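You operate a simulated robot arm through the tools that you are given. There is no shell and no other tool. Be economical: measure what you need, move in short steps, check, and stop when the job is done.

Carry out the task below with a simulated two-armed robot. There is one attempt and no reset: what you move stays moved.

Task
Take the door weight on the bench top and put it away on the shoe rack top.

Only the result counts: the job must be done as asked and must still hold three seconds after the hand-in. Knocking over, shifting, dropping, spilling or breaking anything else fails it.

Robot
Two 7-joint arms with two-finger parallel grippers on one trunk, on a base that drives. Base frame: it is fixed to the floor where the robot stands at the start and does not move with it; the origin is under the middle of the robot, x ahead of it, y to its left, z up. Units: m, degrees, N and s.
The left shoulder is at the start at [0.07, 0.163, 1.226], the right one opposite. With the tool pointing down near the work surface each hand reaches from about 0.1 to 0.7 m from the robot's upright axis, wherever it stands, measured 20 degrees to its own side. Places, roughly: shoe rack top [0.5, -0.7, 0.3]. Payload 3.43 kg a hand.
The tool frame of a hand sits at the grasp point between the pads (the TCP): z along the fingers, y along the line on which they close. The tips reach 0.034 m beyond it. The gripper opens to 0.128 m. The fingers are 0.024 m wide and 0.012 m thick; the gripper's body (0.048 by 0.13 m) begins 0.096 m behind the TCP.
Orientation is that of the tool frame in the base frame, as [roll, pitch, yaw] about the fixed x, y, z axes, in that order (R = Rz(yaw) Ry(pitch) Rx(roll)). With the fingers straight down and closing along the base's y, the tool's x points along the base's -x, its y along +y and its z along -z.

Tools
- The arms move only by the tool drive_tool. It takes "left_plan", "right_plan" or both (then of equal length, played together; a hand with none holds still); each is a list of rows, each a list of 7 numbers: the shift along the base's x, y, z in m, then the turn, a rotation vector about the base's x, y, z in degrees, then the opening in per cent of the stroke, from 0 (shut) to 100 (fully open). In form: [[x, y, z, wx, wy, wz, claw], ...]. A call has 1 to 10 rows; each row is the pose to reach, as a shift and turn from the pose commanded when the call began. Rows are played at 5 a second. More than 0.05 m and 8.6 degrees between two rows, or a gripper value outside its range, and nothing of the call is played. Where a pose cannot be reached the arm comes as near as it can. A force on the tool above 40 N (or 10 N above the force at the start of the call, whichever is more), or a blocked arm, ends the call early, and 0.2 s more pass. The fingers move at their own pace (about 0.153 m/s each) and stop on an object; they squeeze with about 27 N. The grip force told is the motor's: it shows also when the fingers shut on nothing. Time passes only in rows, and 0.2 s behind the last, so rows that repeat a pose let the fingers close. It gives the time, the measured TCP pose, the force on the tool (base axes), the opening and the grip force at its end, in the units of the frame above (readings bear some noise), and new pictures: "views" is both (left out), scene, wrist or none (wrist: the cameras of the hands that moved).
- Cameras (640 x 400 px; columns grow to the right, rows downward): "scene" is now at [0.1008, -0.0277, 1.4116]; the picture's right is [-0.48, -0.88, -0.00], its down [-0.81, 0.45, -0.37] and it looks along [0.33, -0.18, -0.93] (base axes); focal length 254 px, centre (320, 200). "left" rides on the left gripper at [-0.036, 0, -0.098] in its tool frame; the picture's right is [0.00, -1.00, 0.00], its down [0.97, 0.00, -0.24] and it looks along [0.24, 0.00, 0.97] (tool axes); focal length 218 px, centre (320, 200). "right" rides on the right gripper at [-0.036, 0, -0.098] in its tool frame; the picture's right is [0.00, -1.00, 0.00], its down [0.97, 0.00, -0.24] and it looks along [0.24, 0.00, 0.97] (tool axes); focal length 218 px, centre (320, 200). There is no depth. A picture from a camera that has moved, and an enlarged one, comes with that camera's place and axes in the base frame and with its lens.
- raise_lower(by): slides the trunk up (or, below 0, down) by that many m; the arms and the scene camera ride with it, the base frame stays. It gives what a move gives, with no picture.
- roll_base(legs): drives the robot by 1 to 6 legs, each [ahead, left, turn to the left] in m, m and degrees, along the robot's own axes; the way and the turn of a leg run together, so that a leg with both is an arc; at most 1.5 m and 180 degrees a leg. The arms and the cameras ride along, it lands a little off, and it stops where it bumps. It gives what a move gives, and a new picture of the scene camera.
- aim_head(pan, tilt): turns the head with the scene camera to pan (to the left, within 86 degrees either way) and tilt (down, from -29 to 69), counted from straight ahead of the robot. It gives what a move gives, and a new picture of the scene camera.
- enlarge(camera, box): a new picture of the part [left, top, right, bottom] of that camera's present view, enlarged. No time passes.
- finish_job(): hands the job in; it is judged then, once.

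Go step by step. Nothing tells you exact positions but the pictures and the camera data: compare them with the known pose of the tool, close in by small moves and look again before you grip or let go. The budget is 120 turns and 170 pictures, counting those below and the enlarged ones. Unless the task says otherwise, let go and move clear before handing in, and close with one line.

The tools are called after "Call:" as name(argument=value, ...) on one line, values as JSON. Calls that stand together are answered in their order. drive_tool: Moves the arms, as the interface text tells. Its arguments: {"type":"object","properties":{"left_plan":{"type":"array","items":{"type":"array","items":{"type":"number"}}},"right_plan":{"type":"array","items":{"type":"array","items":{"type":"number"}}},"views":{"type":"string","enum":["both","scene","wrist","none"]}},"required":[]} The other tools are called the same way: raise_lower (by) slides the trunk up or down; roll_base (legs) drives the base; aim_head (pan, tilt) turns the head that bears the scene camera; enlarge (camera, box) takes an enlarged picture of a part of a camera's view; finish_job () hands the job in.

At the start:

```text
t: 0.0
left_ee_pos: [0.4407, -0.0257, 0.6919]
left_orientation: [179.5, -0.1, -179.9]
left_contact_force: [0.7, 0.1, 0.0]
left_gripper_width: 0.128
left_grasp_force: 0.0
right_ee_pos: [0.3634, -0.4855, 0.7497]
right_orientation: [180.0, -0.1, -179.9]
right_contact_force: [-0.2, 0.4, -0.1]
right_gripper_width: 0.128
right_grasp_force: 0.0
trunk travel left (down, up): [-0.706, 0.234]
robot x, y, heading: [-0.0008, 0.0006, 0.1]
head pan, tilt: [-28.8, 68.2]
```

scene: 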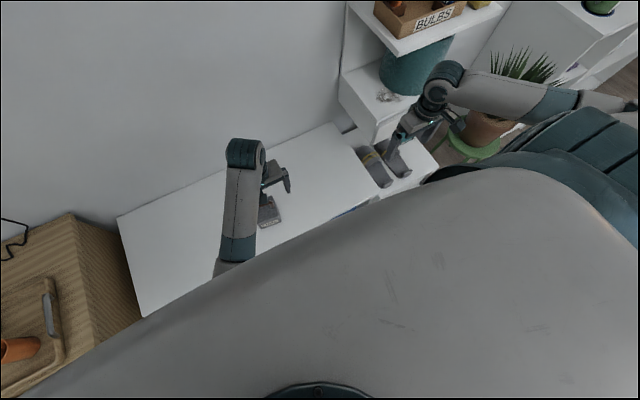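
right: 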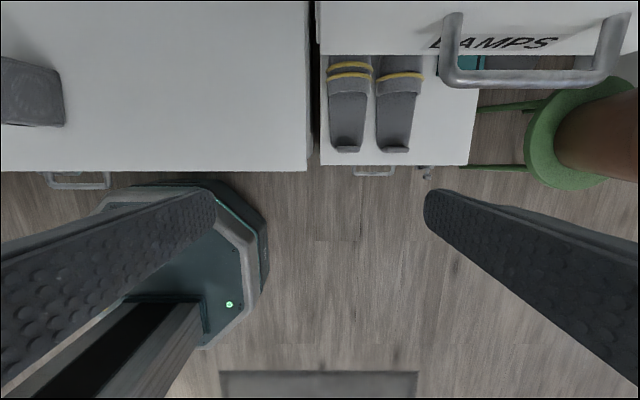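
left: 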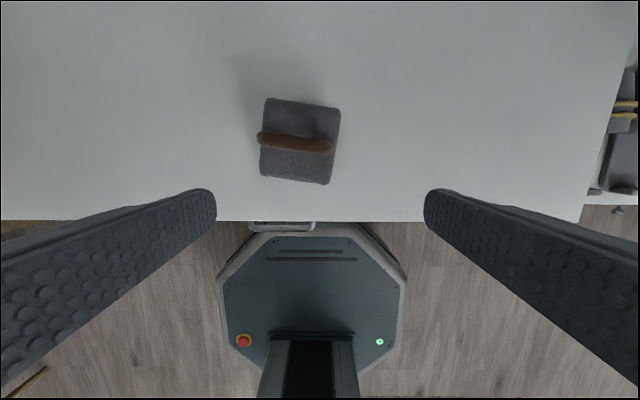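

The door weight, a grey block with a brown strap handle, is near (0.48, 0.0) on the bench. The rack with slippers is to the right, so I'll look at both more closely first.

Call:
aim_head(pan=-55, tilt=45)

Call:
enlarge(camera="left", box=[220, 70, 380, 220])

Call:
enlarge(camera="right", box=[300, 0, 640, 212])

```text
t: 0.9
left_ee_pos: [0.4405, -0.0268, 0.6915]
left_orientation: [179.4, 0.1, -179.9]
left_contact_force: [-0.5, 0.4, 0.2]
left_gripper_width: 0.1282
left_grasp_force: 0.1
right_ee_pos: [0.3626, -0.4847, 0.7492]
right_orientation: [180.0, 0.0, -180.0]
right_contact_force: [0.4, -0.6, 0.6]
right_gripper_width: 0.1281
right_grasp_force: 0.1
trunk travel left (down, up): [-0.706, 0.234]
robot x, y, heading: [0.003, -0.0004, 0.0]
head pan, tilt: [-55.0, 45.0]
camera scene: at [0.0978, -0.0669, 1.4398], right [-0.82, -0.57, 0.0], down [-0.41, 0.58, -0.71], along [0.41, -0.58, -0.71], focal length 254 px, centre (320, 200)
```

scene: 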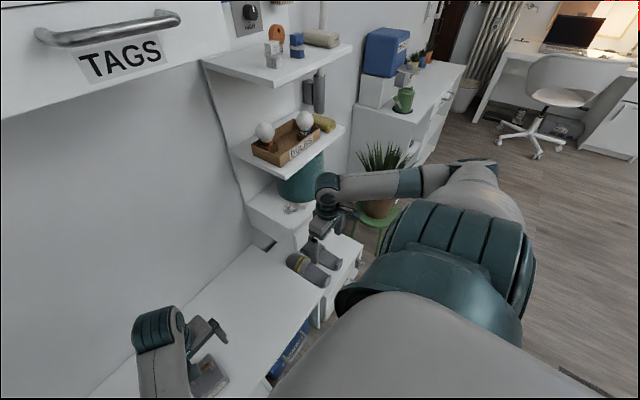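

```text
2.67 times, centred on (300, 145) of left
camera zoom: at [0.4768, -0.0275, 0.7889], right [0.0, -1.0, -0.01], down [-0.97, 0.0, 0.24], along [-0.24, 0.01, -0.97], focal length 582 px, centre (373, 347)
```

zoom: 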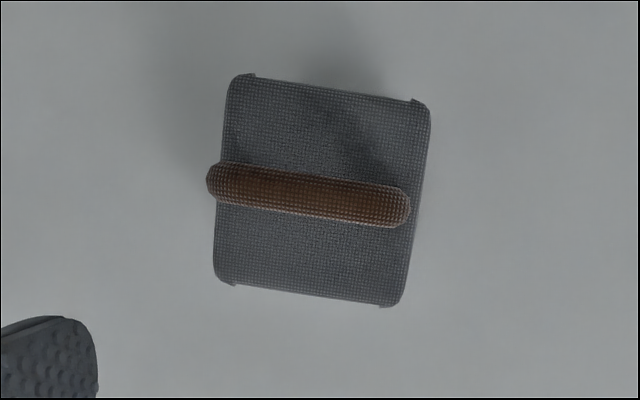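

```text
1.88 times, centred on (470, 106) of right
camera zoom: at [0.3981, -0.4844, 0.8467], right [0.0, -1.0, 0.0], down [-0.97, 0.0, 0.24], along [-0.24, 0.0, -0.97], focal length 411 px, centre (38, 377)
```

zoom: 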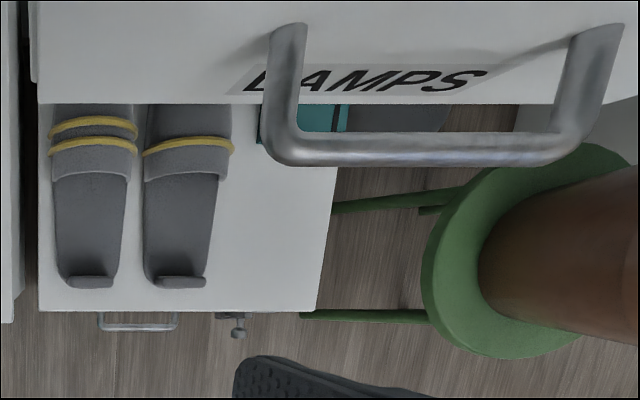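

I need to know how the LAMPS cabinet sits over the rack, so I'll zoom in there.

Call:
enlarge(camera="scene", box=[220, 130, 420, 330])

```text
2.00 times, centred on (320, 230) of scene
camera zoom: at [0.0978, -0.0669, 1.4398], right [-0.82, -0.57, 0.0], down [-0.41, 0.58, -0.71], along [0.41, -0.58, -0.71], focal length 508 px, centre (320, 140)
```

zoom: 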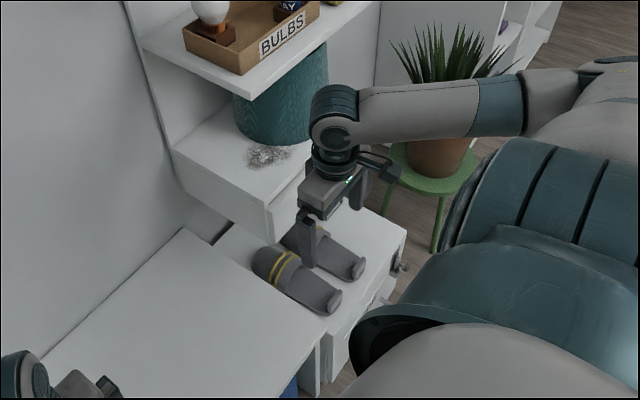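

The plan is to pick with the right hand, then drive right and set the weight down in the free strip right of the slippers (about y −0.70 to −0.85, x 0.36 to 0.5). First the left hand moves up and left out of the way while the right hand comes in and turns about 80°.

Call:
drive_tool(left_plan=[[0, 0.02, 0.02, 0, 0, 0, 100], [-0.01, 0.05, 0.04, 0, 0, 0, 100], [-0.02, 0.08, 0.06, 0, 0, 0, 100], [-0.03, 0.11, 0.08, 0, 0, 0, 100], [-0.04, 0.14, 0.1, 0, 0, 0, 100], [-0.05, 0.17, 0.12, 0, 0, 0, 100], [-0.06, 0.2, 0.13, 0, 0, 0, 100], [-0.07, 0.23, 0.14, 0, 0, 0, 100], [-0.08, 0.26, 0.15, 0, 0, 0, 100], [-0.09, 0.3, 0.15, 0, 0, 0, 100]], right_plan=[[0, 0.02, 0, 0, 0, 8, 100], [0, 0.05, 0, 0, 0, 16, 100], [0, 0.08, 0, 0, 0, 24, 100], [0.01, 0.12, 0, 0, 0, 32, 100], [0.02, 0.16, 0, 0, 0, 40, 100], [0.03, 0.2, 0, 0, 0, 48, 100], [0.04, 0.24, 0, 0, 0, 56, 100], [0.06, 0.28, 0, 0, 0, 64, 100], [0.08, 0.32, 0, 0, 0, 72, 100], [0.1, 0.36, 0, 0, 0, 80, 100]])

```text
t: 1.4
left_ee_pos: [0.4504, 0.1234, 0.6826]
left_orientation: [167.0, 1.2, -178.6]
left_contact_force: [-0.4, 0.9, -0.4]
left_gripper_width: 0.128
left_grasp_force: 0.0
left hand out of reach, approached as far as the arm can: row 2
right_ee_pos: [0.364, -0.4594, 0.7486]
right_orientation: [-180.0, 0.2, -170.7]
right_contact_force: [0.0, 0.5, 0.8]
right_gripper_width: 0.128
right_grasp_force: 0.2
trunk travel left (down, up): [-0.706, 0.234]
robot x, y, heading: [0.0015, 0.0048, -0.1]
head pan, tilt: [-55.0, 45.0]
stopped in row 2 (left hand): the arm was blocked; the commanded pose is now the measured one
camera scene: at [0.0977, -0.0654, 1.44], right [-0.82, -0.57, 0.0], down [-0.41, 0.58, -0.71], along [0.41, -0.58, -0.71], focal length 254 px, centre (320, 200)
camera right: at [0.3989, -0.4538, 0.8467], right [0.16, -0.99, 0.0], down [-0.96, -0.16, 0.24], along [-0.24, -0.04, -0.97], focal length 218 px, centre (320, 200)
camera left: at [0.4857, 0.1028, 0.7777], right [0.03, -0.97, -0.22], down [-0.97, -0.08, 0.21], along [-0.23, 0.21, -0.95], focal length 218 px, centre (320, 200)
```

scene: 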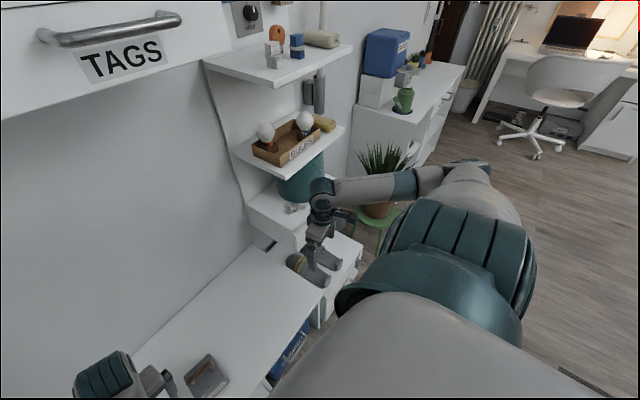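
right: 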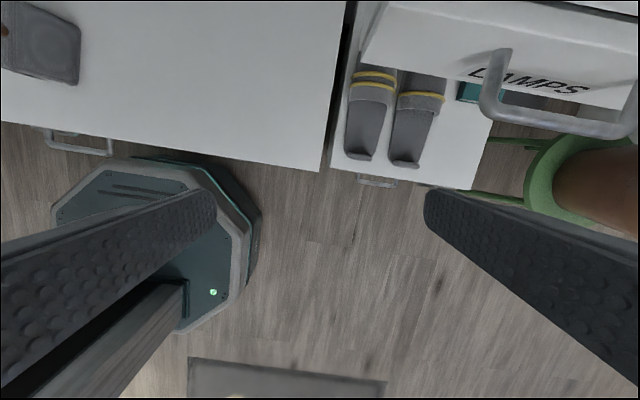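
left: 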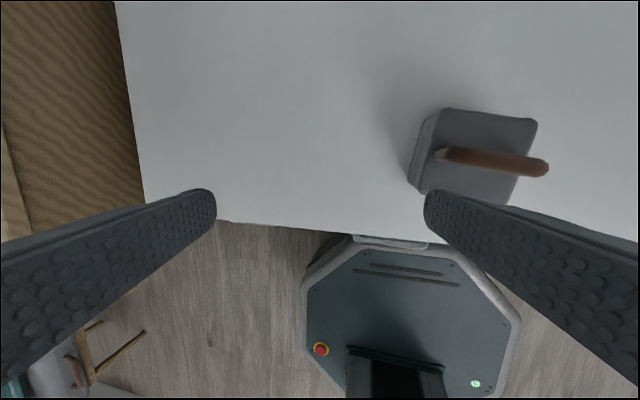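

The left arm jumped a little (an awkward joint pose) and stopped, but nothing was touched. I'll move it on in small sideways steps, without lifting, to clear the weight.

Call:
drive_tool(left_plan=[[0, 0.02, 0, 0, 0, 0, 100], [0, 0.04, 0, 0, 0, 0, 100], [0, 0.07, 0.0, 0, 0, 0, 100], [0, 0.1, 0.0, 0, 0, 0, 100], [0, 0.13, 0.0, 0, 0, 0, 100], [0, 0.16, 0.01, 0, 0, 0, 100]], views="scene")

```text
t: 2.8
left_ee_pos: [0.4513, 0.281, 0.6929]
left_orientation: [167.2, 1.2, -178.7]
left_contact_force: [0.1, 0.2, -0.4]
left_gripper_width: 0.1278
left_grasp_force: 0.0
right_ee_pos: [0.3633, -0.4591, 0.7485]
right_orientation: [-179.9, 0.1, -170.7]
right_contact_force: [0.1, -0.1, -0.2]
right_gripper_width: 0.128
right_grasp_force: 0.1
trunk travel left (down, up): [-0.706, 0.234]
robot x, y, heading: [0.0012, 0.0008, 0.2]
head pan, tilt: [-55.0, 45.0]
camera scene: at [0.0978, -0.0664, 1.4399], right [-0.82, -0.57, 0.0], down [-0.41, 0.58, -0.71], along [0.41, -0.58, -0.71], focal length 254 px, centre (320, 200)
```

scene: 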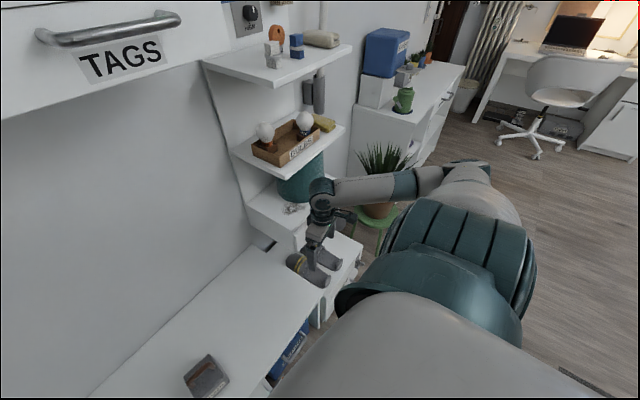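

The left hand is clear. Now the right hand moves over toward the weight, turning as it goes.

Call:
drive_tool(right_plan=[[0, 0.03, 0, 0, 0, 7, 100], [0, 0.06, 0, 0, 0, 14, 100], [0.01, 0.09, 0, 0, 0, 21, 100], [0.02, 0.12, 0, 0, 0, 28, 100], [0.03, 0.16, 0, 0, 0, 35, 100], [0.04, 0.2, 0, 0, 0, 42, 100], [0.06, 0.24, 0, 0, 0, 49, 100], [0.08, 0.28, 0, 0, 0, 56, 100], [0.1, 0.32, 0, 0, 0, 64, 100], [0.12, 0.36, 0, 0, 0, 72, 100]])

```text
t: 5.0
left_ee_pos: [0.4518, 0.2832, 0.6919]
left_orientation: [167.2, 1.1, -178.6]
left_contact_force: [-0.3, 1.3, 0.3]
left_gripper_width: 0.1281
left_grasp_force: 0.1
right_ee_pos: [0.4855, -0.1007, 0.7483]
right_orientation: [-179.9, -0.1, -98.5]
right_contact_force: [1.0, -0.3, 0.3]
right_gripper_width: 0.1279
right_grasp_force: 0.0
trunk travel left (down, up): [-0.706, 0.234]
robot x, y, heading: [0.003, -0.0016, 0.1]
head pan, tilt: [-55.0, 45.0]
camera scene: at [0.0987, -0.0653, 1.4399], right [-0.82, -0.57, 0.0], down [-0.41, 0.58, -0.71], along [0.41, -0.58, -0.71], focal length 254 px, centre (320, 200)
camera right: at [0.491, -0.0657, 0.8457], right [0.99, -0.15, 0.0], down [-0.15, -0.96, 0.24], along [-0.04, -0.24, -0.97], focal length 218 px, centre (320, 200)
```

scene: 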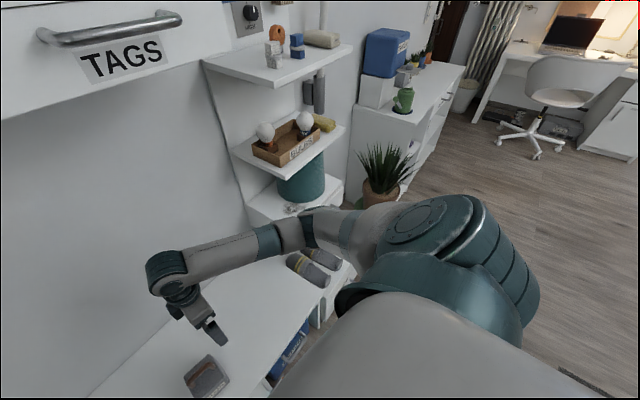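
right: 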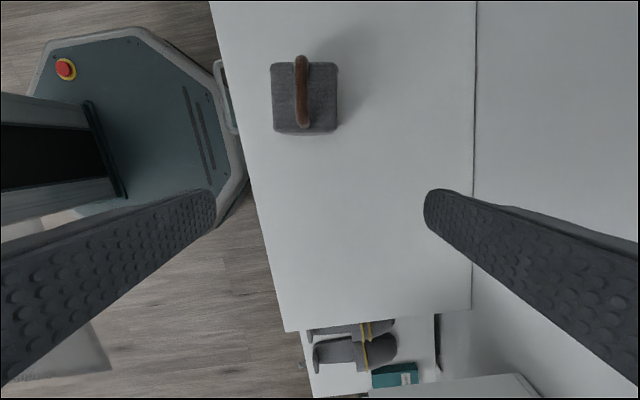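

The handle works out at about (0.479, 0.001), with z around 0.53. I'll move above it, lean the hand 15° with the wrist toward the right side, and look again.

Call:
drive_tool(right_plan=[[0, 0.03, -0.02, 5, 0, 0, 100], [-0.003, 0.06, -0.04, 10, 0, 0, 100], [-0.006, 0.09, -0.07, 15, 0, 0, 100], [-0.006, 0.1, -0.1, 15, 0, 0, 100]])

Call:
aim_head(pan=-5, tilt=60)

```text
t: 6.0
left_ee_pos: [0.4512, 0.2817, 0.6921]
left_orientation: [167.1, 1.1, -178.5]
left_contact_force: [-0.3, -0.1, 0.5]
left_gripper_width: 0.1281
left_grasp_force: 0.0
right_ee_pos: [0.4796, -0.0005, 0.6501]
right_orientation: [177.7, 14.9, -99.2]
right_contact_force: [-0.5, 0.2, -0.3]
right_gripper_width: 0.128
right_grasp_force: 0.0
trunk travel left (down, up): [-0.706, 0.234]
robot x, y, heading: [-0.0011, 0.0, -0.0]
head pan, tilt: [-55.0, 45.0]
camera scene: at [0.0982, -0.0665, 1.4399], right [-0.82, -0.57, 0.0], down [-0.41, 0.58, -0.71], along [0.41, -0.58, -0.71], focal length 254 px, centre (320, 200)
camera right: at [0.484, 0.0084, 0.7519], right [0.99, -0.15, -0.04], down [-0.15, -0.99, -0.02], along [-0.04, 0.02, -1.0], focal length 218 px, centre (320, 200)
```

scene: 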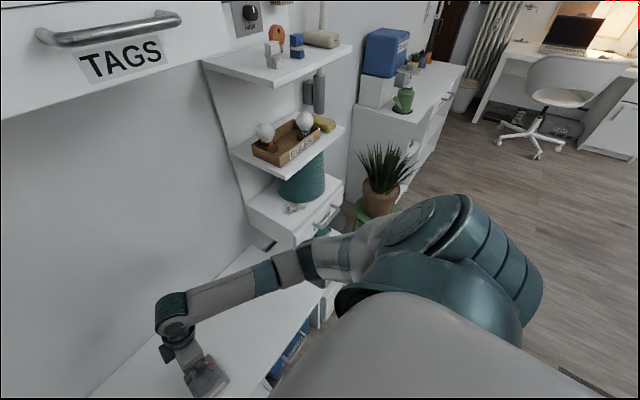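
right: 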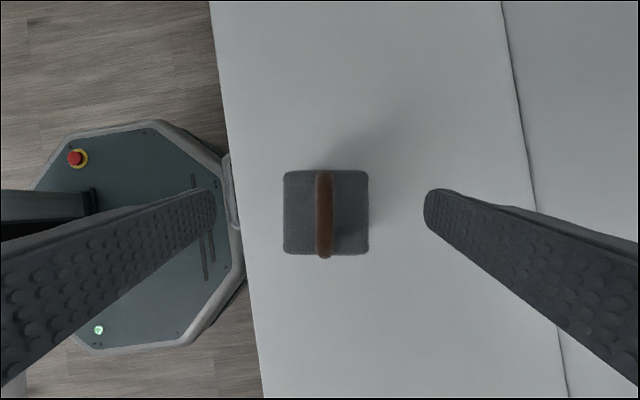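

```text
t: 7.2
left_ee_pos: [0.4519, 0.2806, 0.6921]
left_orientation: [167.2, 1.2, -178.6]
left_contact_force: [0.3, -1.0, 0.2]
left_gripper_width: 0.1278
left_grasp_force: 0.0
right_ee_pos: [0.4788, -0.0013, 0.6482]
right_orientation: [177.8, 14.9, -99.2]
right_contact_force: [0.3, -0.1, 0.0]
right_gripper_width: 0.1281
right_grasp_force: 0.0
trunk travel left (down, up): [-0.706, 0.234]
robot x, y, heading: [0.002, 0.0007, -0.3]
head pan, tilt: [-5.0, 60.0]
camera scene: at [0.1176, -0.0061, 1.4204], right [-0.09, -1.0, 0.0], down [-0.86, 0.08, -0.5], along [0.5, -0.04, -0.87], focal length 254 px, centre (320, 200)
```

scene: 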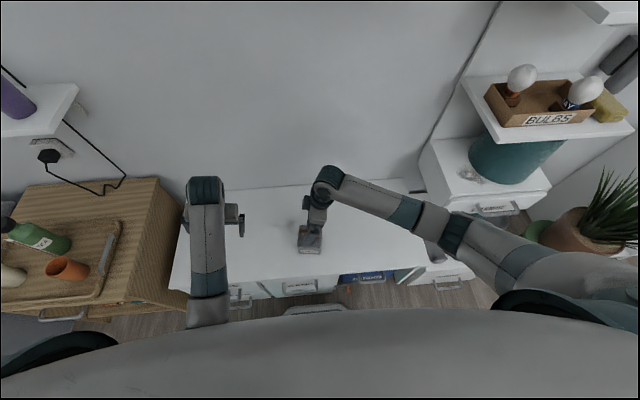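

The hand is centred over the handle, which triangulates to about (0.478, 0.0, 0.555). I'll come down partway and check.

Call:
drive_tool(right_plan=[[0, 0, -0.03, 0, 0, 0, 80], [0, 0, -0.06, 0, 0, 0, 60]], views="wrist")

Call:
enlarge(camera="scene", box=[260, 180, 360, 280])

```text
t: 7.8
left_ee_pos: [0.452, 0.282, 0.6932]
left_orientation: [167.1, 1.2, -178.6]
left_contact_force: [-0.7, -0.2, 0.4]
left_gripper_width: 0.128
left_grasp_force: 0.0
right_ee_pos: [0.4777, -0.0018, 0.5876]
right_orientation: [178.0, 14.9, -99.0]
right_contact_force: [-0.5, 0.6, -0.4]
right_gripper_width: 0.0766
right_grasp_force: 0.0
trunk travel left (down, up): [-0.706, 0.234]
robot x, y, heading: [-0.0014, -0.004, -0.1]
head pan, tilt: [-5.0, 60.0]
camera right: at [0.4829, 0.0073, 0.6921], right [0.99, -0.15, -0.04], down [-0.15, -0.99, -0.02], along [-0.03, 0.02, -1.0], focal length 218 px, centre (320, 200)
```

right: 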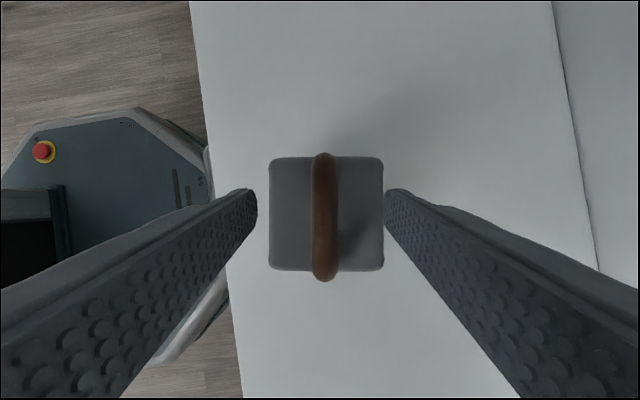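

```text
4.00 times, centred on (310, 230) of scene
camera zoom: at [0.1177, -0.0059, 1.4204], right [-0.09, -1.0, 0.0], down [-0.86, 0.08, -0.5], along [0.5, -0.04, -0.87], focal length 1016 px, centre (360, 80)
```

zoom: 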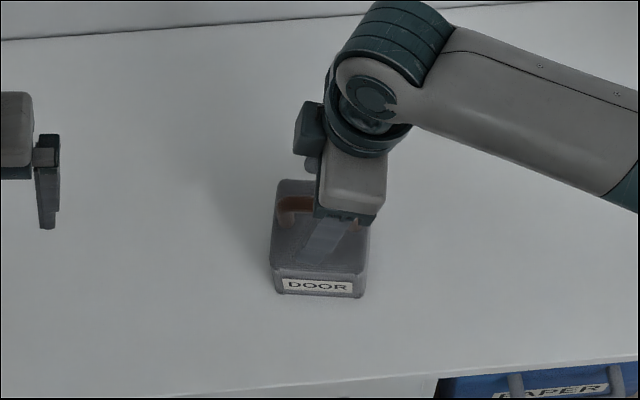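

The handle top is at about z 0.557 and the body top at about 0.52. I'll lower to a TCP height of about 0.562 and close on the handle.

Call:
drive_tool(right_plan=[[0.002, 0.001, -0.013, 0, 0, 0, 60], [0.002, 0.001, -0.026, 0, 0, 0, 60], [0.002, 0.001, -0.026, 0, 0, 0, 30], [0.002, 0.001, -0.026, 0, 0, 0, 0], [0.002, 0.001, -0.026, 0, 0, 0, 0], [0.002, 0.001, -0.026, 0, 0, 0, 0]], views="wrist")

Call:
enlarge(camera="scene", box=[260, 180, 360, 280])

```text
t: 9.2
left_ee_pos: [0.451, 0.2811, 0.6924]
left_orientation: [167.1, 1.2, -178.6]
left_contact_force: [0.2, 0.7, 0.4]
left_gripper_width: 0.1281
left_grasp_force: 0.0
right_ee_pos: [0.4796, 0.0001, 0.5629]
right_orientation: [177.6, 14.9, -99.1]
right_contact_force: [1.8, 0.7, -0.1]
right_gripper_width: 0.0157
right_grasp_force: 27.7
trunk travel left (down, up): [-0.706, 0.234]
robot x, y, heading: [-0.0005, -0.0003, 0.1]
head pan, tilt: [-5.0, 60.0]
camera right: at [0.4849, 0.0094, 0.6659], right [0.99, -0.15, -0.04], down [-0.15, -0.99, -0.02], along [-0.04, 0.02, -1.0], focal length 218 px, centre (320, 200)
```

right: 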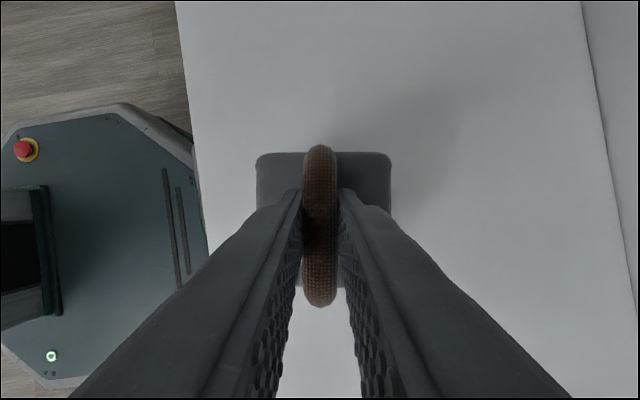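

```text
4.00 times, centred on (310, 230) of scene
camera zoom: at [0.118, -0.0061, 1.4203], right [-0.09, -1.0, 0.0], down [-0.86, 0.08, -0.5], along [0.5, -0.04, -0.87], focal length 1016 px, centre (360, 80)
```

zoom: 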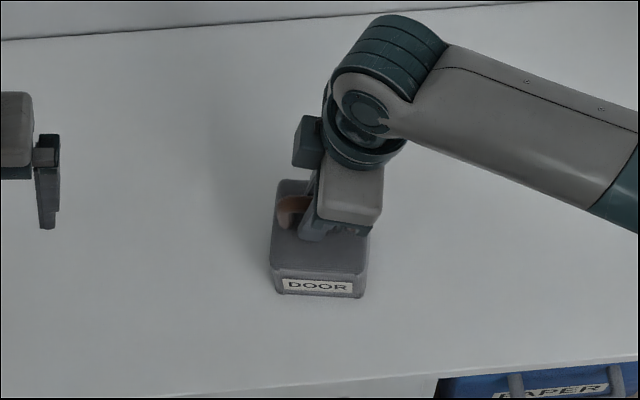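

The handle is gripped at 0.016 m with 27.7 N. I'll lift it slowly and check the load.

Call:
drive_tool(right_plan=[[0, 0, 0.005, 0, 0, 0, 0], [0, 0, 0.012, 0, 0, 0, 0], [0, 0, 0.02, 0, 0, 0, 0], [0, 0, 0.03, 0, 0, 0, 0], [0, 0, 0.04, 0, 0, 0, 0]], views="both")

```text
t: 10.4
left_ee_pos: [0.4512, 0.281, 0.6926]
left_orientation: [167.2, 1.2, -178.6]
left_contact_force: [-0.5, -0.2, -0.1]
left_gripper_width: 0.1281
left_grasp_force: 0.0
right_ee_pos: [0.4802, -0.0001, 0.6018]
right_orientation: [177.7, 14.8, -99.0]
right_contact_force: [0.3, 0.1, -9.6]
right_gripper_width: 0.0158
right_grasp_force: 27.1
trunk travel left (down, up): [-0.706, 0.234]
robot x, y, heading: [-0.0024, -0.0016, -0.0]
head pan, tilt: [-5.0, 60.0]
camera scene: at [0.1185, -0.0061, 1.4203], right [-0.09, -1.0, 0.0], down [-0.86, 0.08, -0.5], along [0.5, -0.04, -0.87], focal length 254 px, centre (320, 200)
camera right: at [0.4856, 0.0094, 0.7054], right [0.99, -0.15, -0.04], down [-0.15, -0.99, -0.02], along [-0.04, 0.02, -1.0], focal length 218 px, centre (320, 200)
```

scene: 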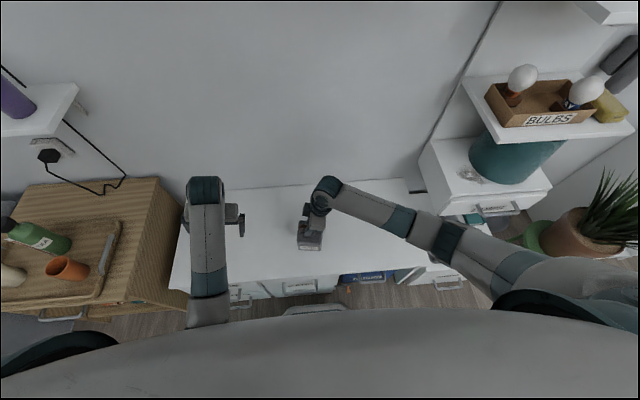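
right: 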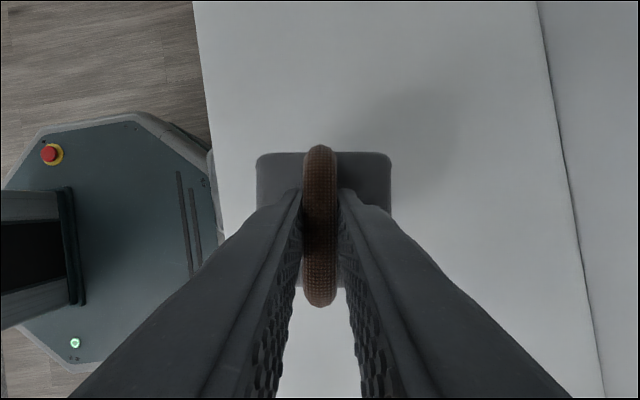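

The weight (about 1 kg) hangs securely, with its bottom about 0.123 m below the TCP. Next I'll raise and retract it toward the robot, turning it back as I move right.

Call:
drive_tool(right_plan=[[0, 0, 0.03, 0, 0, 0, 0], [-0.01, -0.01, 0.06, 0, 0, -6, 0], [-0.03, -0.03, 0.09, 0, 0, -13, 0], [-0.05, -0.05, 0.12, 0, 0, -20, 0], [-0.07, -0.08, 0.14, 0, 0, -27, 0], [-0.09, -0.11, 0.15, 0, 0, -34, 0], [-0.1, -0.14, 0.15, 0, 0, -41, 0], [-0.11, -0.17, 0.15, 0, 0, -48, 0], [-0.12, -0.2, 0.15, 0, 0, -55, 0], [-0.12, -0.23, 0.15, 0, 0, -62, 0]], views="both")

```text
t: 12.6
left_ee_pos: [0.4523, 0.2807, 0.6922]
left_orientation: [167.1, 1.1, -178.6]
left_contact_force: [-0.6, -0.3, 0.0]
left_gripper_width: 0.1278
left_grasp_force: 0.1
right_ee_pos: [0.3606, -0.2305, 0.7526]
right_orientation: [177.7, 14.9, -161.1]
right_contact_force: [0.1, 1.4, -10.1]
right_gripper_width: 0.016
right_grasp_force: 26.7
trunk travel left (down, up): [-0.706, 0.234]
robot x, y, heading: [-0.0023, -0.0026, -0.1]
head pan, tilt: [-5.0, 60.0]
camera scene: at [0.1179, -0.0073, 1.4203], right [-0.09, -1.0, 0.0], down [-0.86, 0.08, -0.5], along [0.5, -0.04, -0.87], focal length 254 px, centre (320, 200)
camera right: at [0.37, -0.2309, 0.856], right [0.33, -0.94, -0.04], down [-0.94, -0.33, -0.02], along [0.0, 0.04, -1.0], focal length 218 px, centre (320, 200)
```

scene: 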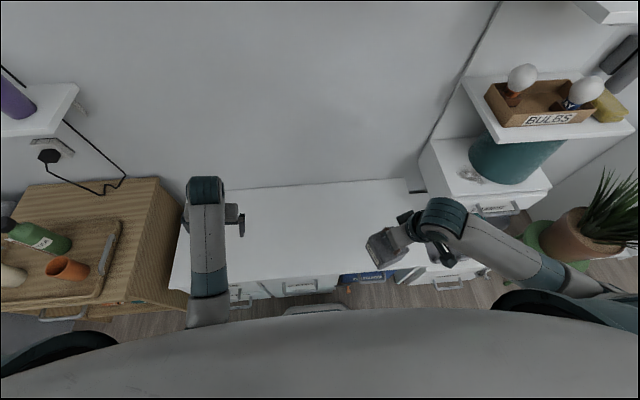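
right: 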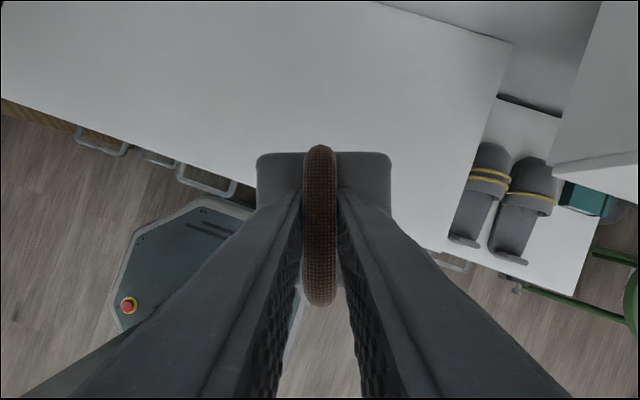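

The weight is held well and turned most of the way back. I'll back the base slightly and drive right, then look at the rack and plant again.

Call:
roll_base(legs=[[-0.05, 0, 0], [0, -0.3, 0]])

Call:
aim_head(pan=-45, tilt=58)

Call:
enlarge(camera="right", box=[0, 0, 640, 400])

```text
t: 15.1
left_ee_pos: [0.4016, -0.0149, 0.6931]
left_orientation: [167.2, 1.2, -178.5]
left_contact_force: [-0.5, 0.3, -0.5]
left_gripper_width: 0.1282
left_grasp_force: 0.0
right_ee_pos: [0.3122, -0.5259, 0.752]
right_orientation: [177.7, 14.8, -160.9]
right_contact_force: [0.2, 0.4, -10.0]
right_gripper_width: 0.016
right_grasp_force: 27.1
trunk travel left (down, up): [-0.706, 0.234]
robot x, y, heading: [-0.0512, -0.2963, 0.3]
head pan, tilt: [-5.0, 60.0]
camera scene: at [0.0689, -0.3036, 1.4203], right [-0.08, -1.0, 0.0], down [-0.86, 0.07, -0.5], along [0.5, -0.04, -0.87], focal length 254 px, centre (320, 200)
```

scene: 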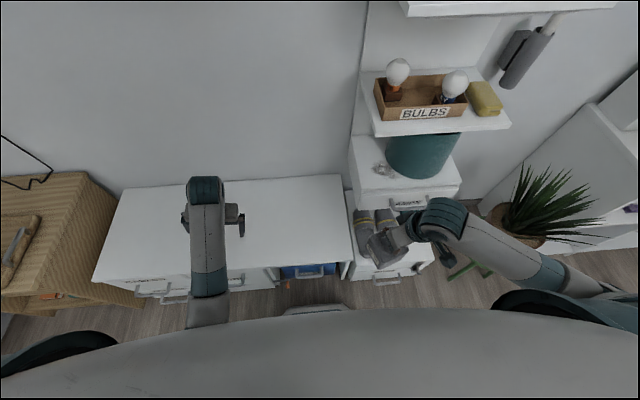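

```text
t: 16.2
left_ee_pos: [0.4027, -0.0139, 0.6913]
left_orientation: [167.1, 1.2, -178.5]
left_contact_force: [-1.2, -0.1, 0.3]
left_gripper_width: 0.1282
left_grasp_force: 0.2
right_ee_pos: [0.3111, -0.5267, 0.7527]
right_orientation: [177.7, 14.9, -160.9]
right_contact_force: [0.0, -0.5, -9.9]
right_gripper_width: 0.0157
right_grasp_force: 27.1
trunk travel left (down, up): [-0.706, 0.234]
robot x, y, heading: [-0.0495, -0.2957, 0.2]
head pan, tilt: [-45.0, 58.0]
camera scene: at [0.0514, -0.3461, 1.4227], right [-0.7, -0.71, 0.0], down [-0.6, 0.6, -0.53], along [0.38, -0.37, -0.85], focal length 254 px, centre (320, 200)
```

scene: 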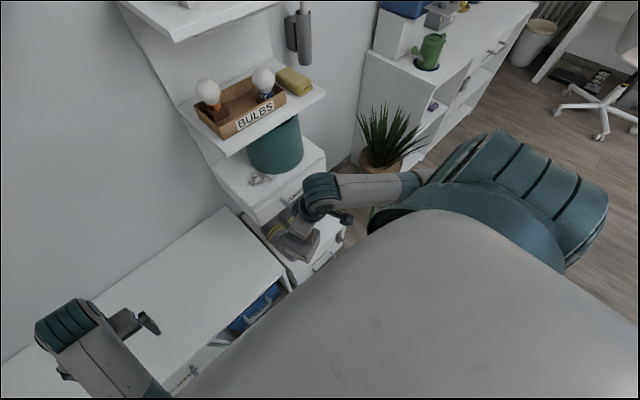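

```text
1.00 times, centred on (320, 200) of right
camera zoom: at [0.3214, -0.5262, 0.8559], right [0.34, -0.94, -0.04], down [-0.94, -0.34, -0.02], along [0.0, 0.04, -1.0], focal length 218 px, centre (320, 200)
```

zoom: 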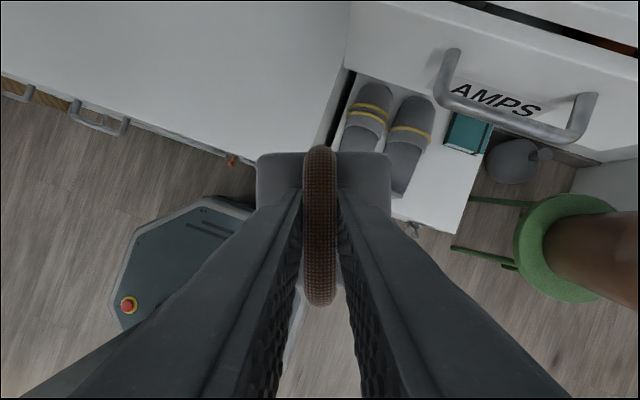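

The rack is now in front of the hand, and the plant sits beyond about y −0.89. I'll finish the rotation and move above the free strip, staying short of the LAMPS handle.

Call:
drive_tool(right_plan=[[0, -0.03, 0, 0, 0, -3, 0], [0, -0.06, 0, 0, 0, -6, 0], [0, -0.09, 0, 0, 0, -9, 0], [0.0, -0.12, 0, 0, 0, -12, 0], [0.01, -0.15, 0, 0, 0, -15, 0], [0.02, -0.18, 0, 0, 0, -17, 0], [0.03, -0.21, 0, 0, 0, -19, 0]], views="both")

```text
t: 17.8
left_ee_pos: [0.4016, -0.0144, 0.693]
left_orientation: [167.1, 1.2, -178.4]
left_contact_force: [-0.3, -0.3, -0.8]
left_gripper_width: 0.1277
left_grasp_force: 0.1
right_ee_pos: [0.3412, -0.7365, 0.7525]
right_orientation: [177.7, 14.8, -180.0]
right_contact_force: [0.2, 0.5, -11.5]
right_gripper_width: 0.0158
right_grasp_force: 27.0
trunk travel left (down, up): [-0.706, 0.234]
robot x, y, heading: [-0.0525, -0.2971, 0.2]
head pan, tilt: [-45.0, 58.0]
camera scene: at [0.0517, -0.3468, 1.4226], right [-0.71, -0.71, 0.0], down [-0.6, 0.6, -0.53], along [0.37, -0.37, -0.85], focal length 254 px, centre (320, 200)
camera right: at [0.3508, -0.7412, 0.8555], right [0.01, -1.0, -0.04], down [-1.0, -0.01, -0.02], along [0.02, 0.04, -1.0], focal length 218 px, centre (320, 200)
```

scene: 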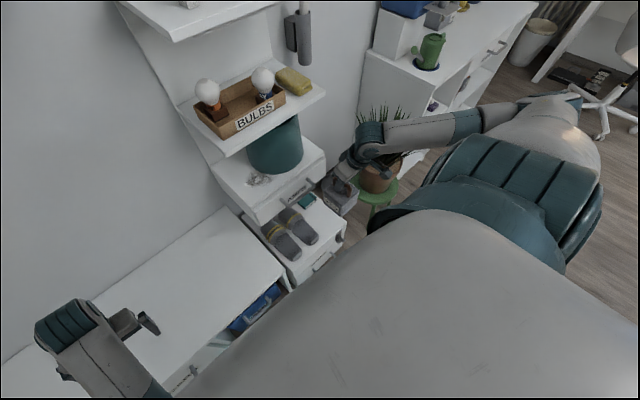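
right: 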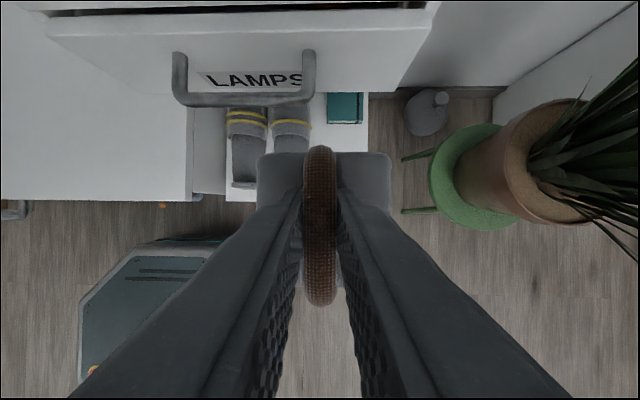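

The weight is at the height of the drawer and in front of the LAMPS handle. I'll lower it straight down at this x until it is just above rack level, shifting slightly to y −0.77.

Call:
drive_tool(right_plan=[[0, -0.015, -0.03, 0, 0, 0, 0], [0, -0.033, -0.06, 0, 0, 0, 0], [0, -0.033, -0.09, 0, 0, 0, 0], [0, -0.033, -0.12, 0, 0, 0, 0], [0, -0.033, -0.15, 0, 0, 0, 0], [0, -0.033, -0.18, 0, 0, 0, 0], [0, -0.033, -0.21, 0, 0, 0, 0], [0, -0.033, -0.24, 0, 0, 0, 0], [0, -0.033, -0.26, 0, 0, 0, 0]], views="both")

Call:
enlarge(camera="scene", box=[240, 110, 440, 310])

```text
t: 19.8
left_ee_pos: [0.4021, -0.0152, 0.6925]
left_orientation: [167.0, 1.2, -178.4]
left_contact_force: [1.2, -0.6, -0.4]
left_gripper_width: 0.1281
left_grasp_force: 0.0
right_ee_pos: [0.3417, -0.7673, 0.4917]
right_orientation: [177.7, 14.8, -179.9]
right_contact_force: [0.7, -0.2, -10.3]
right_gripper_width: 0.0159
right_grasp_force: 27.5
trunk travel left (down, up): [-0.706, 0.234]
robot x, y, heading: [-0.049, -0.2989, 0.3]
head pan, tilt: [-45.0, 58.0]
camera scene: at [0.0515, -0.3466, 1.4227], right [-0.71, -0.71, 0.0], down [-0.6, 0.6, -0.53], along [0.37, -0.37, -0.85], focal length 254 px, centre (320, 200)
camera right: at [0.3503, -0.7715, 0.5956], right [0.01, -1.0, -0.04], down [-1.0, -0.01, -0.02], along [0.02, 0.04, -1.0], focal length 218 px, centre (320, 200)
```

scene: 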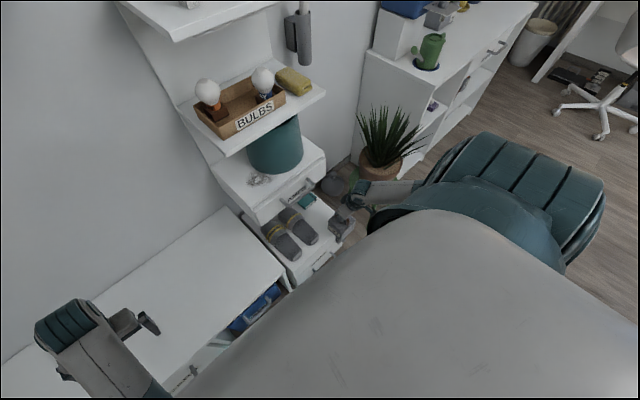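
right: 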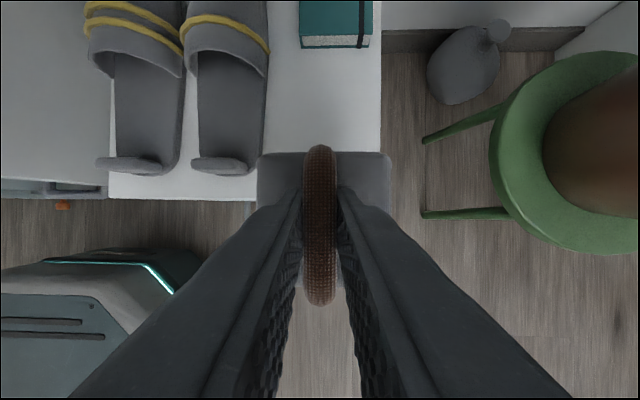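

```text
2.00 times, centred on (340, 210) of scene
camera zoom: at [0.0515, -0.3466, 1.4227], right [-0.71, -0.71, 0.0], down [-0.6, 0.6, -0.53], along [0.37, -0.37, -0.85], focal length 508 px, centre (280, 180)
```

zoom: 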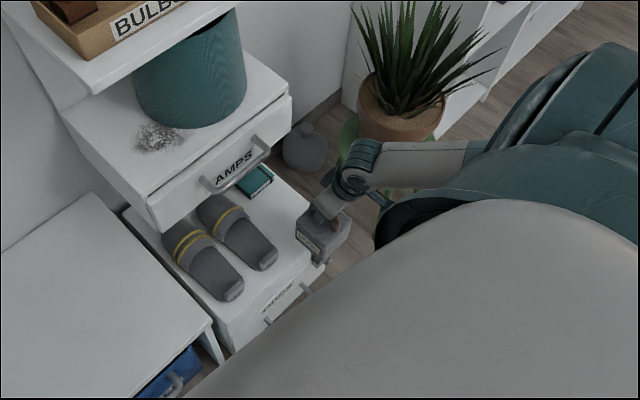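

There is good clearance: the weight spans y −0.724 to −0.812, the slippers end near −0.70 and the rack edge is at −0.84. I'll move forward over the rack in small steps.

Call:
drive_tool(right_plan=[[0.015, 0, -0.01, 0, 0, 0, 0], [0.03, 0, -0.01, 0, 0, 0, 0], [0.045, 0, -0.01, 0, 0, 0, 0], [0.06, -0.002, -0.01, 0, 0, 0, 0], [0.074, -0.003, -0.01, 0, 0, 0, 0]], views="wrist")

Call:
enlarge(camera="scene", box=[270, 150, 390, 270])

```text
t: 21.0
left_ee_pos: [0.4014, -0.0162, 0.6928]
left_orientation: [167.1, 1.2, -178.6]
left_contact_force: [0.3, -0.6, 0.5]
left_gripper_width: 0.1279
left_grasp_force: 0.1
right_ee_pos: [0.4151, -0.7721, 0.4809]
right_orientation: [177.7, 14.8, 180.0]
right_contact_force: [-0.6, -0.6, -10.2]
right_gripper_width: 0.0157
right_grasp_force: 27.7
trunk travel left (down, up): [-0.706, 0.234]
robot x, y, heading: [-0.0513, -0.2949, -0.0]
head pan, tilt: [-45.0, 58.0]
camera right: at [0.4255, -0.7753, 0.5843], right [0.01, -1.0, -0.04], down [-1.0, -0.01, -0.02], along [0.01, 0.04, -1.0], focal length 218 px, centre (320, 200)
```

right: 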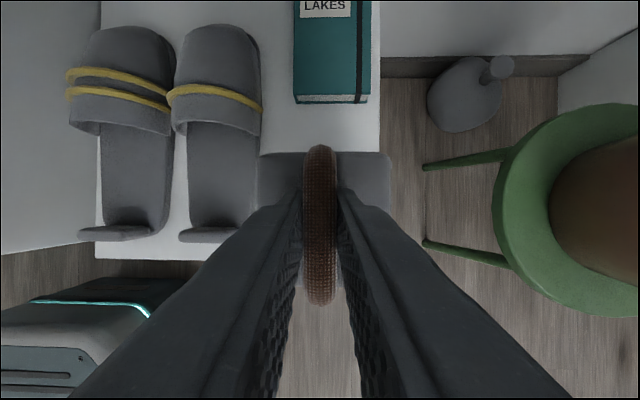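

```text
3.33 times, centred on (330, 210) of scene
camera zoom: at [0.0521, -0.3463, 1.4226], right [-0.71, -0.71, 0.0], down [-0.6, 0.6, -0.53], along [0.37, -0.37, -0.85], focal length 847 px, centre (287, 167)
```

zoom: 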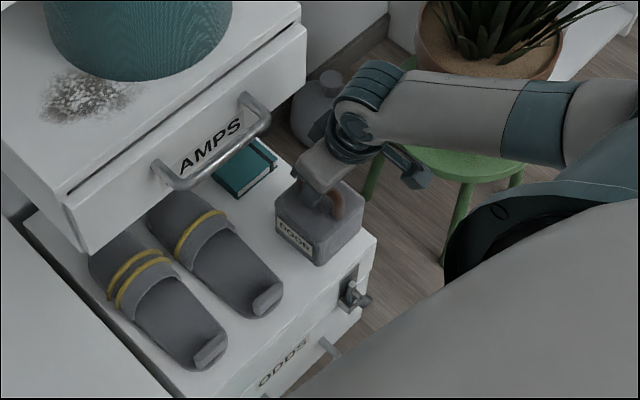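

The weight is positioned over the free strip of the rack. I'll lower it gently, reading the contact force.

Call:
drive_tool(right_plan=[[0.006, 0, -0.008, 0, 0, 0, 0], [0.006, 0, -0.016, 0, 0, 0, 0], [0.006, 0, -0.024, 0, 0, 0, 0], [0.006, 0, -0.03, 0, 0, 0, 0]], views="none")

Call:
enlarge(camera="scene", box=[270, 150, 390, 270])

```text
t: 22.0
left_ee_pos: [0.4027, -0.0161, 0.6921]
left_orientation: [167.2, 1.2, -178.3]
left_contact_force: [0.4, -0.1, 0.0]
left_gripper_width: 0.1282
left_grasp_force: 0.0
right_ee_pos: [0.4205, -0.7715, 0.4515]
right_orientation: [177.7, 14.8, -180.0]
right_contact_force: [0.4, 0.3, -9.8]
right_gripper_width: 0.016
right_grasp_force: 27.2
trunk travel left (down, up): [-0.706, 0.234]
robot x, y, heading: [-0.0495, -0.2936, 0.0]
head pan, tilt: [-45.0, 58.0]
```

```text
3.33 times, centred on (330, 210) of scene
camera zoom: at [0.0516, -0.3465, 1.4226], right [-0.71, -0.71, 0.0], down [-0.6, 0.6, -0.53], along [0.37, -0.37, -0.85], focal length 847 px, centre (287, 167)
```

zoom: 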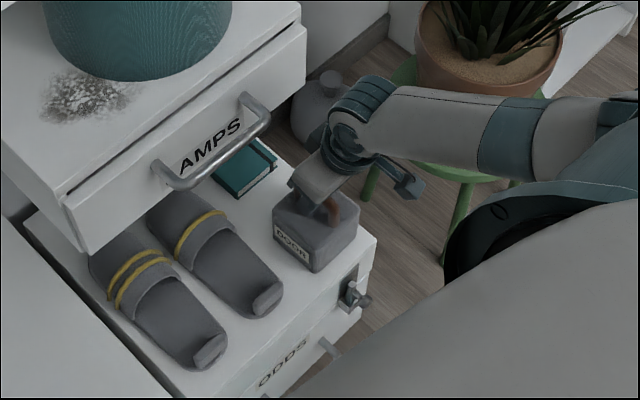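

No contact yet, so I'll keep lowering in small steps.

Call:
drive_tool(right_plan=[[0, 0, -0.005, 0, 0, 0, 0], [0, 0, -0.01, 0, 0, 0, 0], [0, 0, -0.015, 0, 0, 0, 0]], views="none")

```text
t: 22.8
left_ee_pos: [0.3998, -0.0137, 0.6949]
left_orientation: [167.3, 1.4, -178.7]
left_contact_force: [-0.7, -0.6, 1.3]
left_gripper_width: 0.128
left_grasp_force: 0.1
right_ee_pos: [0.4214, -0.7706, 0.4452]
right_orientation: [177.7, 15.4, 180.0]
right_contact_force: [-17.3, 7.7, 39.5]
right_gripper_width: 0.0159
right_grasp_force: 27.1
trunk travel left (down, up): [-0.706, 0.234]
robot x, y, heading: [-0.0507, -0.2969, -0.0]
head pan, tilt: [-45.0, 58.0]
stopped in row 3 (right hand): the force on the tool passed its limit (the readings are from after the stop); the commanded pose is now the measured one
```

It made contact at TCP z of about 0.445, so the rack top is near 0.32. I'll ease the pressure slightly and look before letting go.

Call:
drive_tool(right_plan=[[0, 0, 0.001, 0, 0, 0, 0], [0, 0, 0.002, 0, 0, 0, 0]], views="wrist")

Call:
enlarge(camera="scene", box=[290, 170, 370, 250])

```text
t: 23.4
left_ee_pos: [0.4001, -0.0128, 0.6934]
left_orientation: [167.4, 1.4, -178.5]
left_contact_force: [0.6, -0.4, 0.2]
left_gripper_width: 0.1282
left_grasp_force: 0.0
right_ee_pos: [0.4225, -0.7709, 0.4458]
right_orientation: [177.7, 15.4, 179.9]
right_contact_force: [-13.2, 5.9, 29.9]
right_gripper_width: 0.0158
right_grasp_force: 27.5
trunk travel left (down, up): [-0.706, 0.234]
robot x, y, heading: [-0.0478, -0.2971, -0.0]
head pan, tilt: [-45.0, 58.0]
camera right: at [0.4313, -0.7751, 0.5499], right [0.01, -1.0, -0.04], down [-1.0, -0.01, -0.03], along [0.03, 0.04, -1.0], focal length 218 px, centre (320, 200)
```

right: 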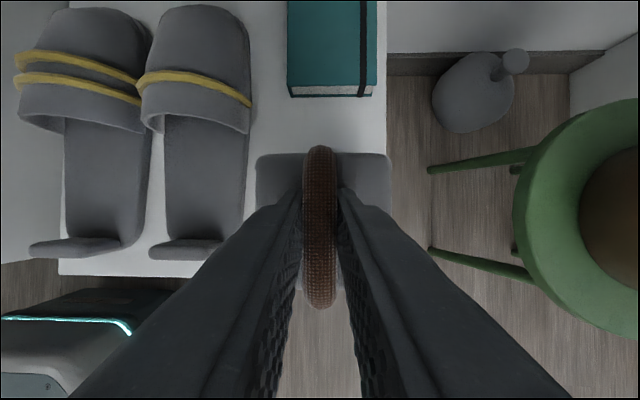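

```text
5.00 times, centred on (330, 210) of scene
camera zoom: at [0.0467, -0.3425, 1.4231], right [-0.71, -0.71, 0.0], down [-0.6, 0.6, -0.53], along [0.38, -0.38, -0.85], focal length 1270 px, centre (270, 150)
```

zoom: 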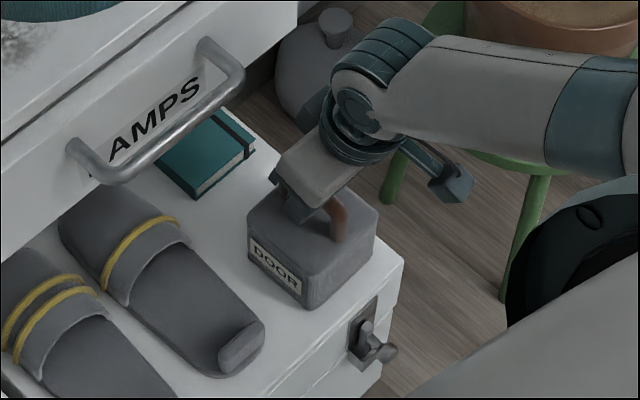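

The weight is seated on the rack: the corner geometry agrees with a rack top of about 0.323, and the hand is clear of the cabinet. I'll ease off the remaining push and then open.

Call:
drive_tool(right_plan=[[0, 0, 0.002, 0, 0, 0, 0], [0, 0, 0.005, 0, 0, 0, 0], [0, 0, 0.005, 0, 0, 0, 0]], views="none")

```text
t: 24.2
left_ee_pos: [0.4032, -0.015, 0.6923]
left_orientation: [167.0, 1.2, -178.5]
left_contact_force: [-0.4, -0.5, 0.4]
left_gripper_width: 0.1277
left_grasp_force: 0.1
right_ee_pos: [0.4235, -0.7715, 0.446]
right_orientation: [177.7, 15.0, -180.0]
right_contact_force: [0.5, 0.2, -7.4]
right_gripper_width: 0.0161
right_grasp_force: 27.4
trunk travel left (down, up): [-0.706, 0.234]
robot x, y, heading: [-0.0466, -0.3, 0.3]
head pan, tilt: [-45.0, 58.0]
```

The load is almost neutral, right at contact. I'll open the fingers partway and then retreat upward along the tool axis.

Call:
drive_tool(right_plan=[[0, 0, -0.001, 0, 0, 0, 20], [0, 0, -0.001, 0, 0, 0, 40], [0, 0, -0.001, 0, 0, 0, 40]], views="wrist")

Call:
enlarge(camera="scene", box=[290, 170, 370, 250])

```text
t: 25.0
left_ee_pos: [0.4025, -0.0143, 0.6925]
left_orientation: [167.0, 1.2, -178.6]
left_contact_force: [0.0, -0.5, 0.1]
left_gripper_width: 0.128
left_grasp_force: 0.0
right_ee_pos: [0.4241, -0.7728, 0.4471]
right_orientation: [177.7, 15.2, 179.9]
right_contact_force: [0.5, -0.4, -0.1]
right_gripper_width: 0.0514
right_grasp_force: 0.1
trunk travel left (down, up): [-0.706, 0.234]
robot x, y, heading: [-0.0487, -0.3008, 0.3]
head pan, tilt: [-45.0, 58.0]
camera right: at [0.4324, -0.7761, 0.551], right [0.01, -1.0, -0.04], down [-1.0, -0.01, -0.02], along [0.02, 0.04, -1.0], focal length 218 px, centre (320, 200)
```

right: 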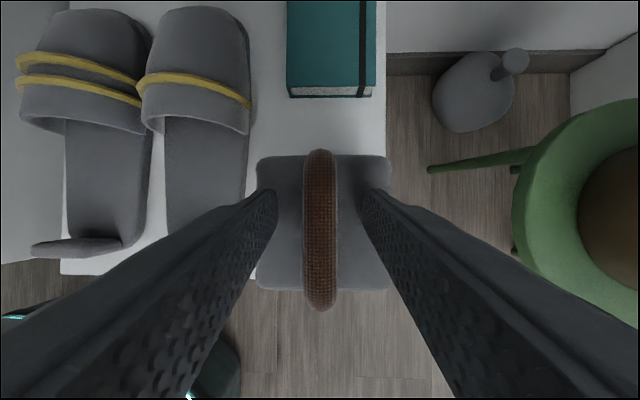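

```text
5.00 times, centred on (330, 210) of scene
camera zoom: at [0.0503, -0.3455, 1.4228], right [-0.71, -0.71, 0.0], down [-0.6, 0.6, -0.53], along [0.38, -0.37, -0.85], focal length 1270 px, centre (270, 150)
```

zoom: 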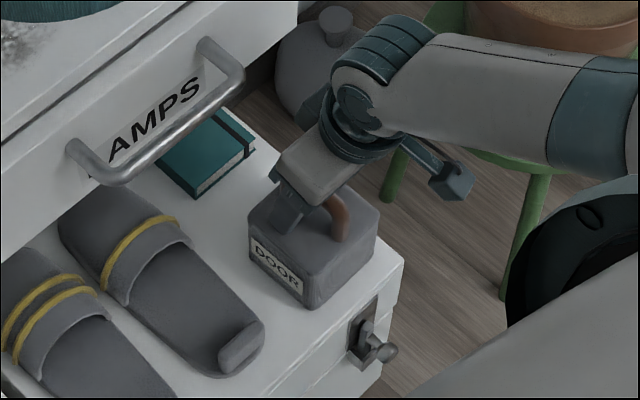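

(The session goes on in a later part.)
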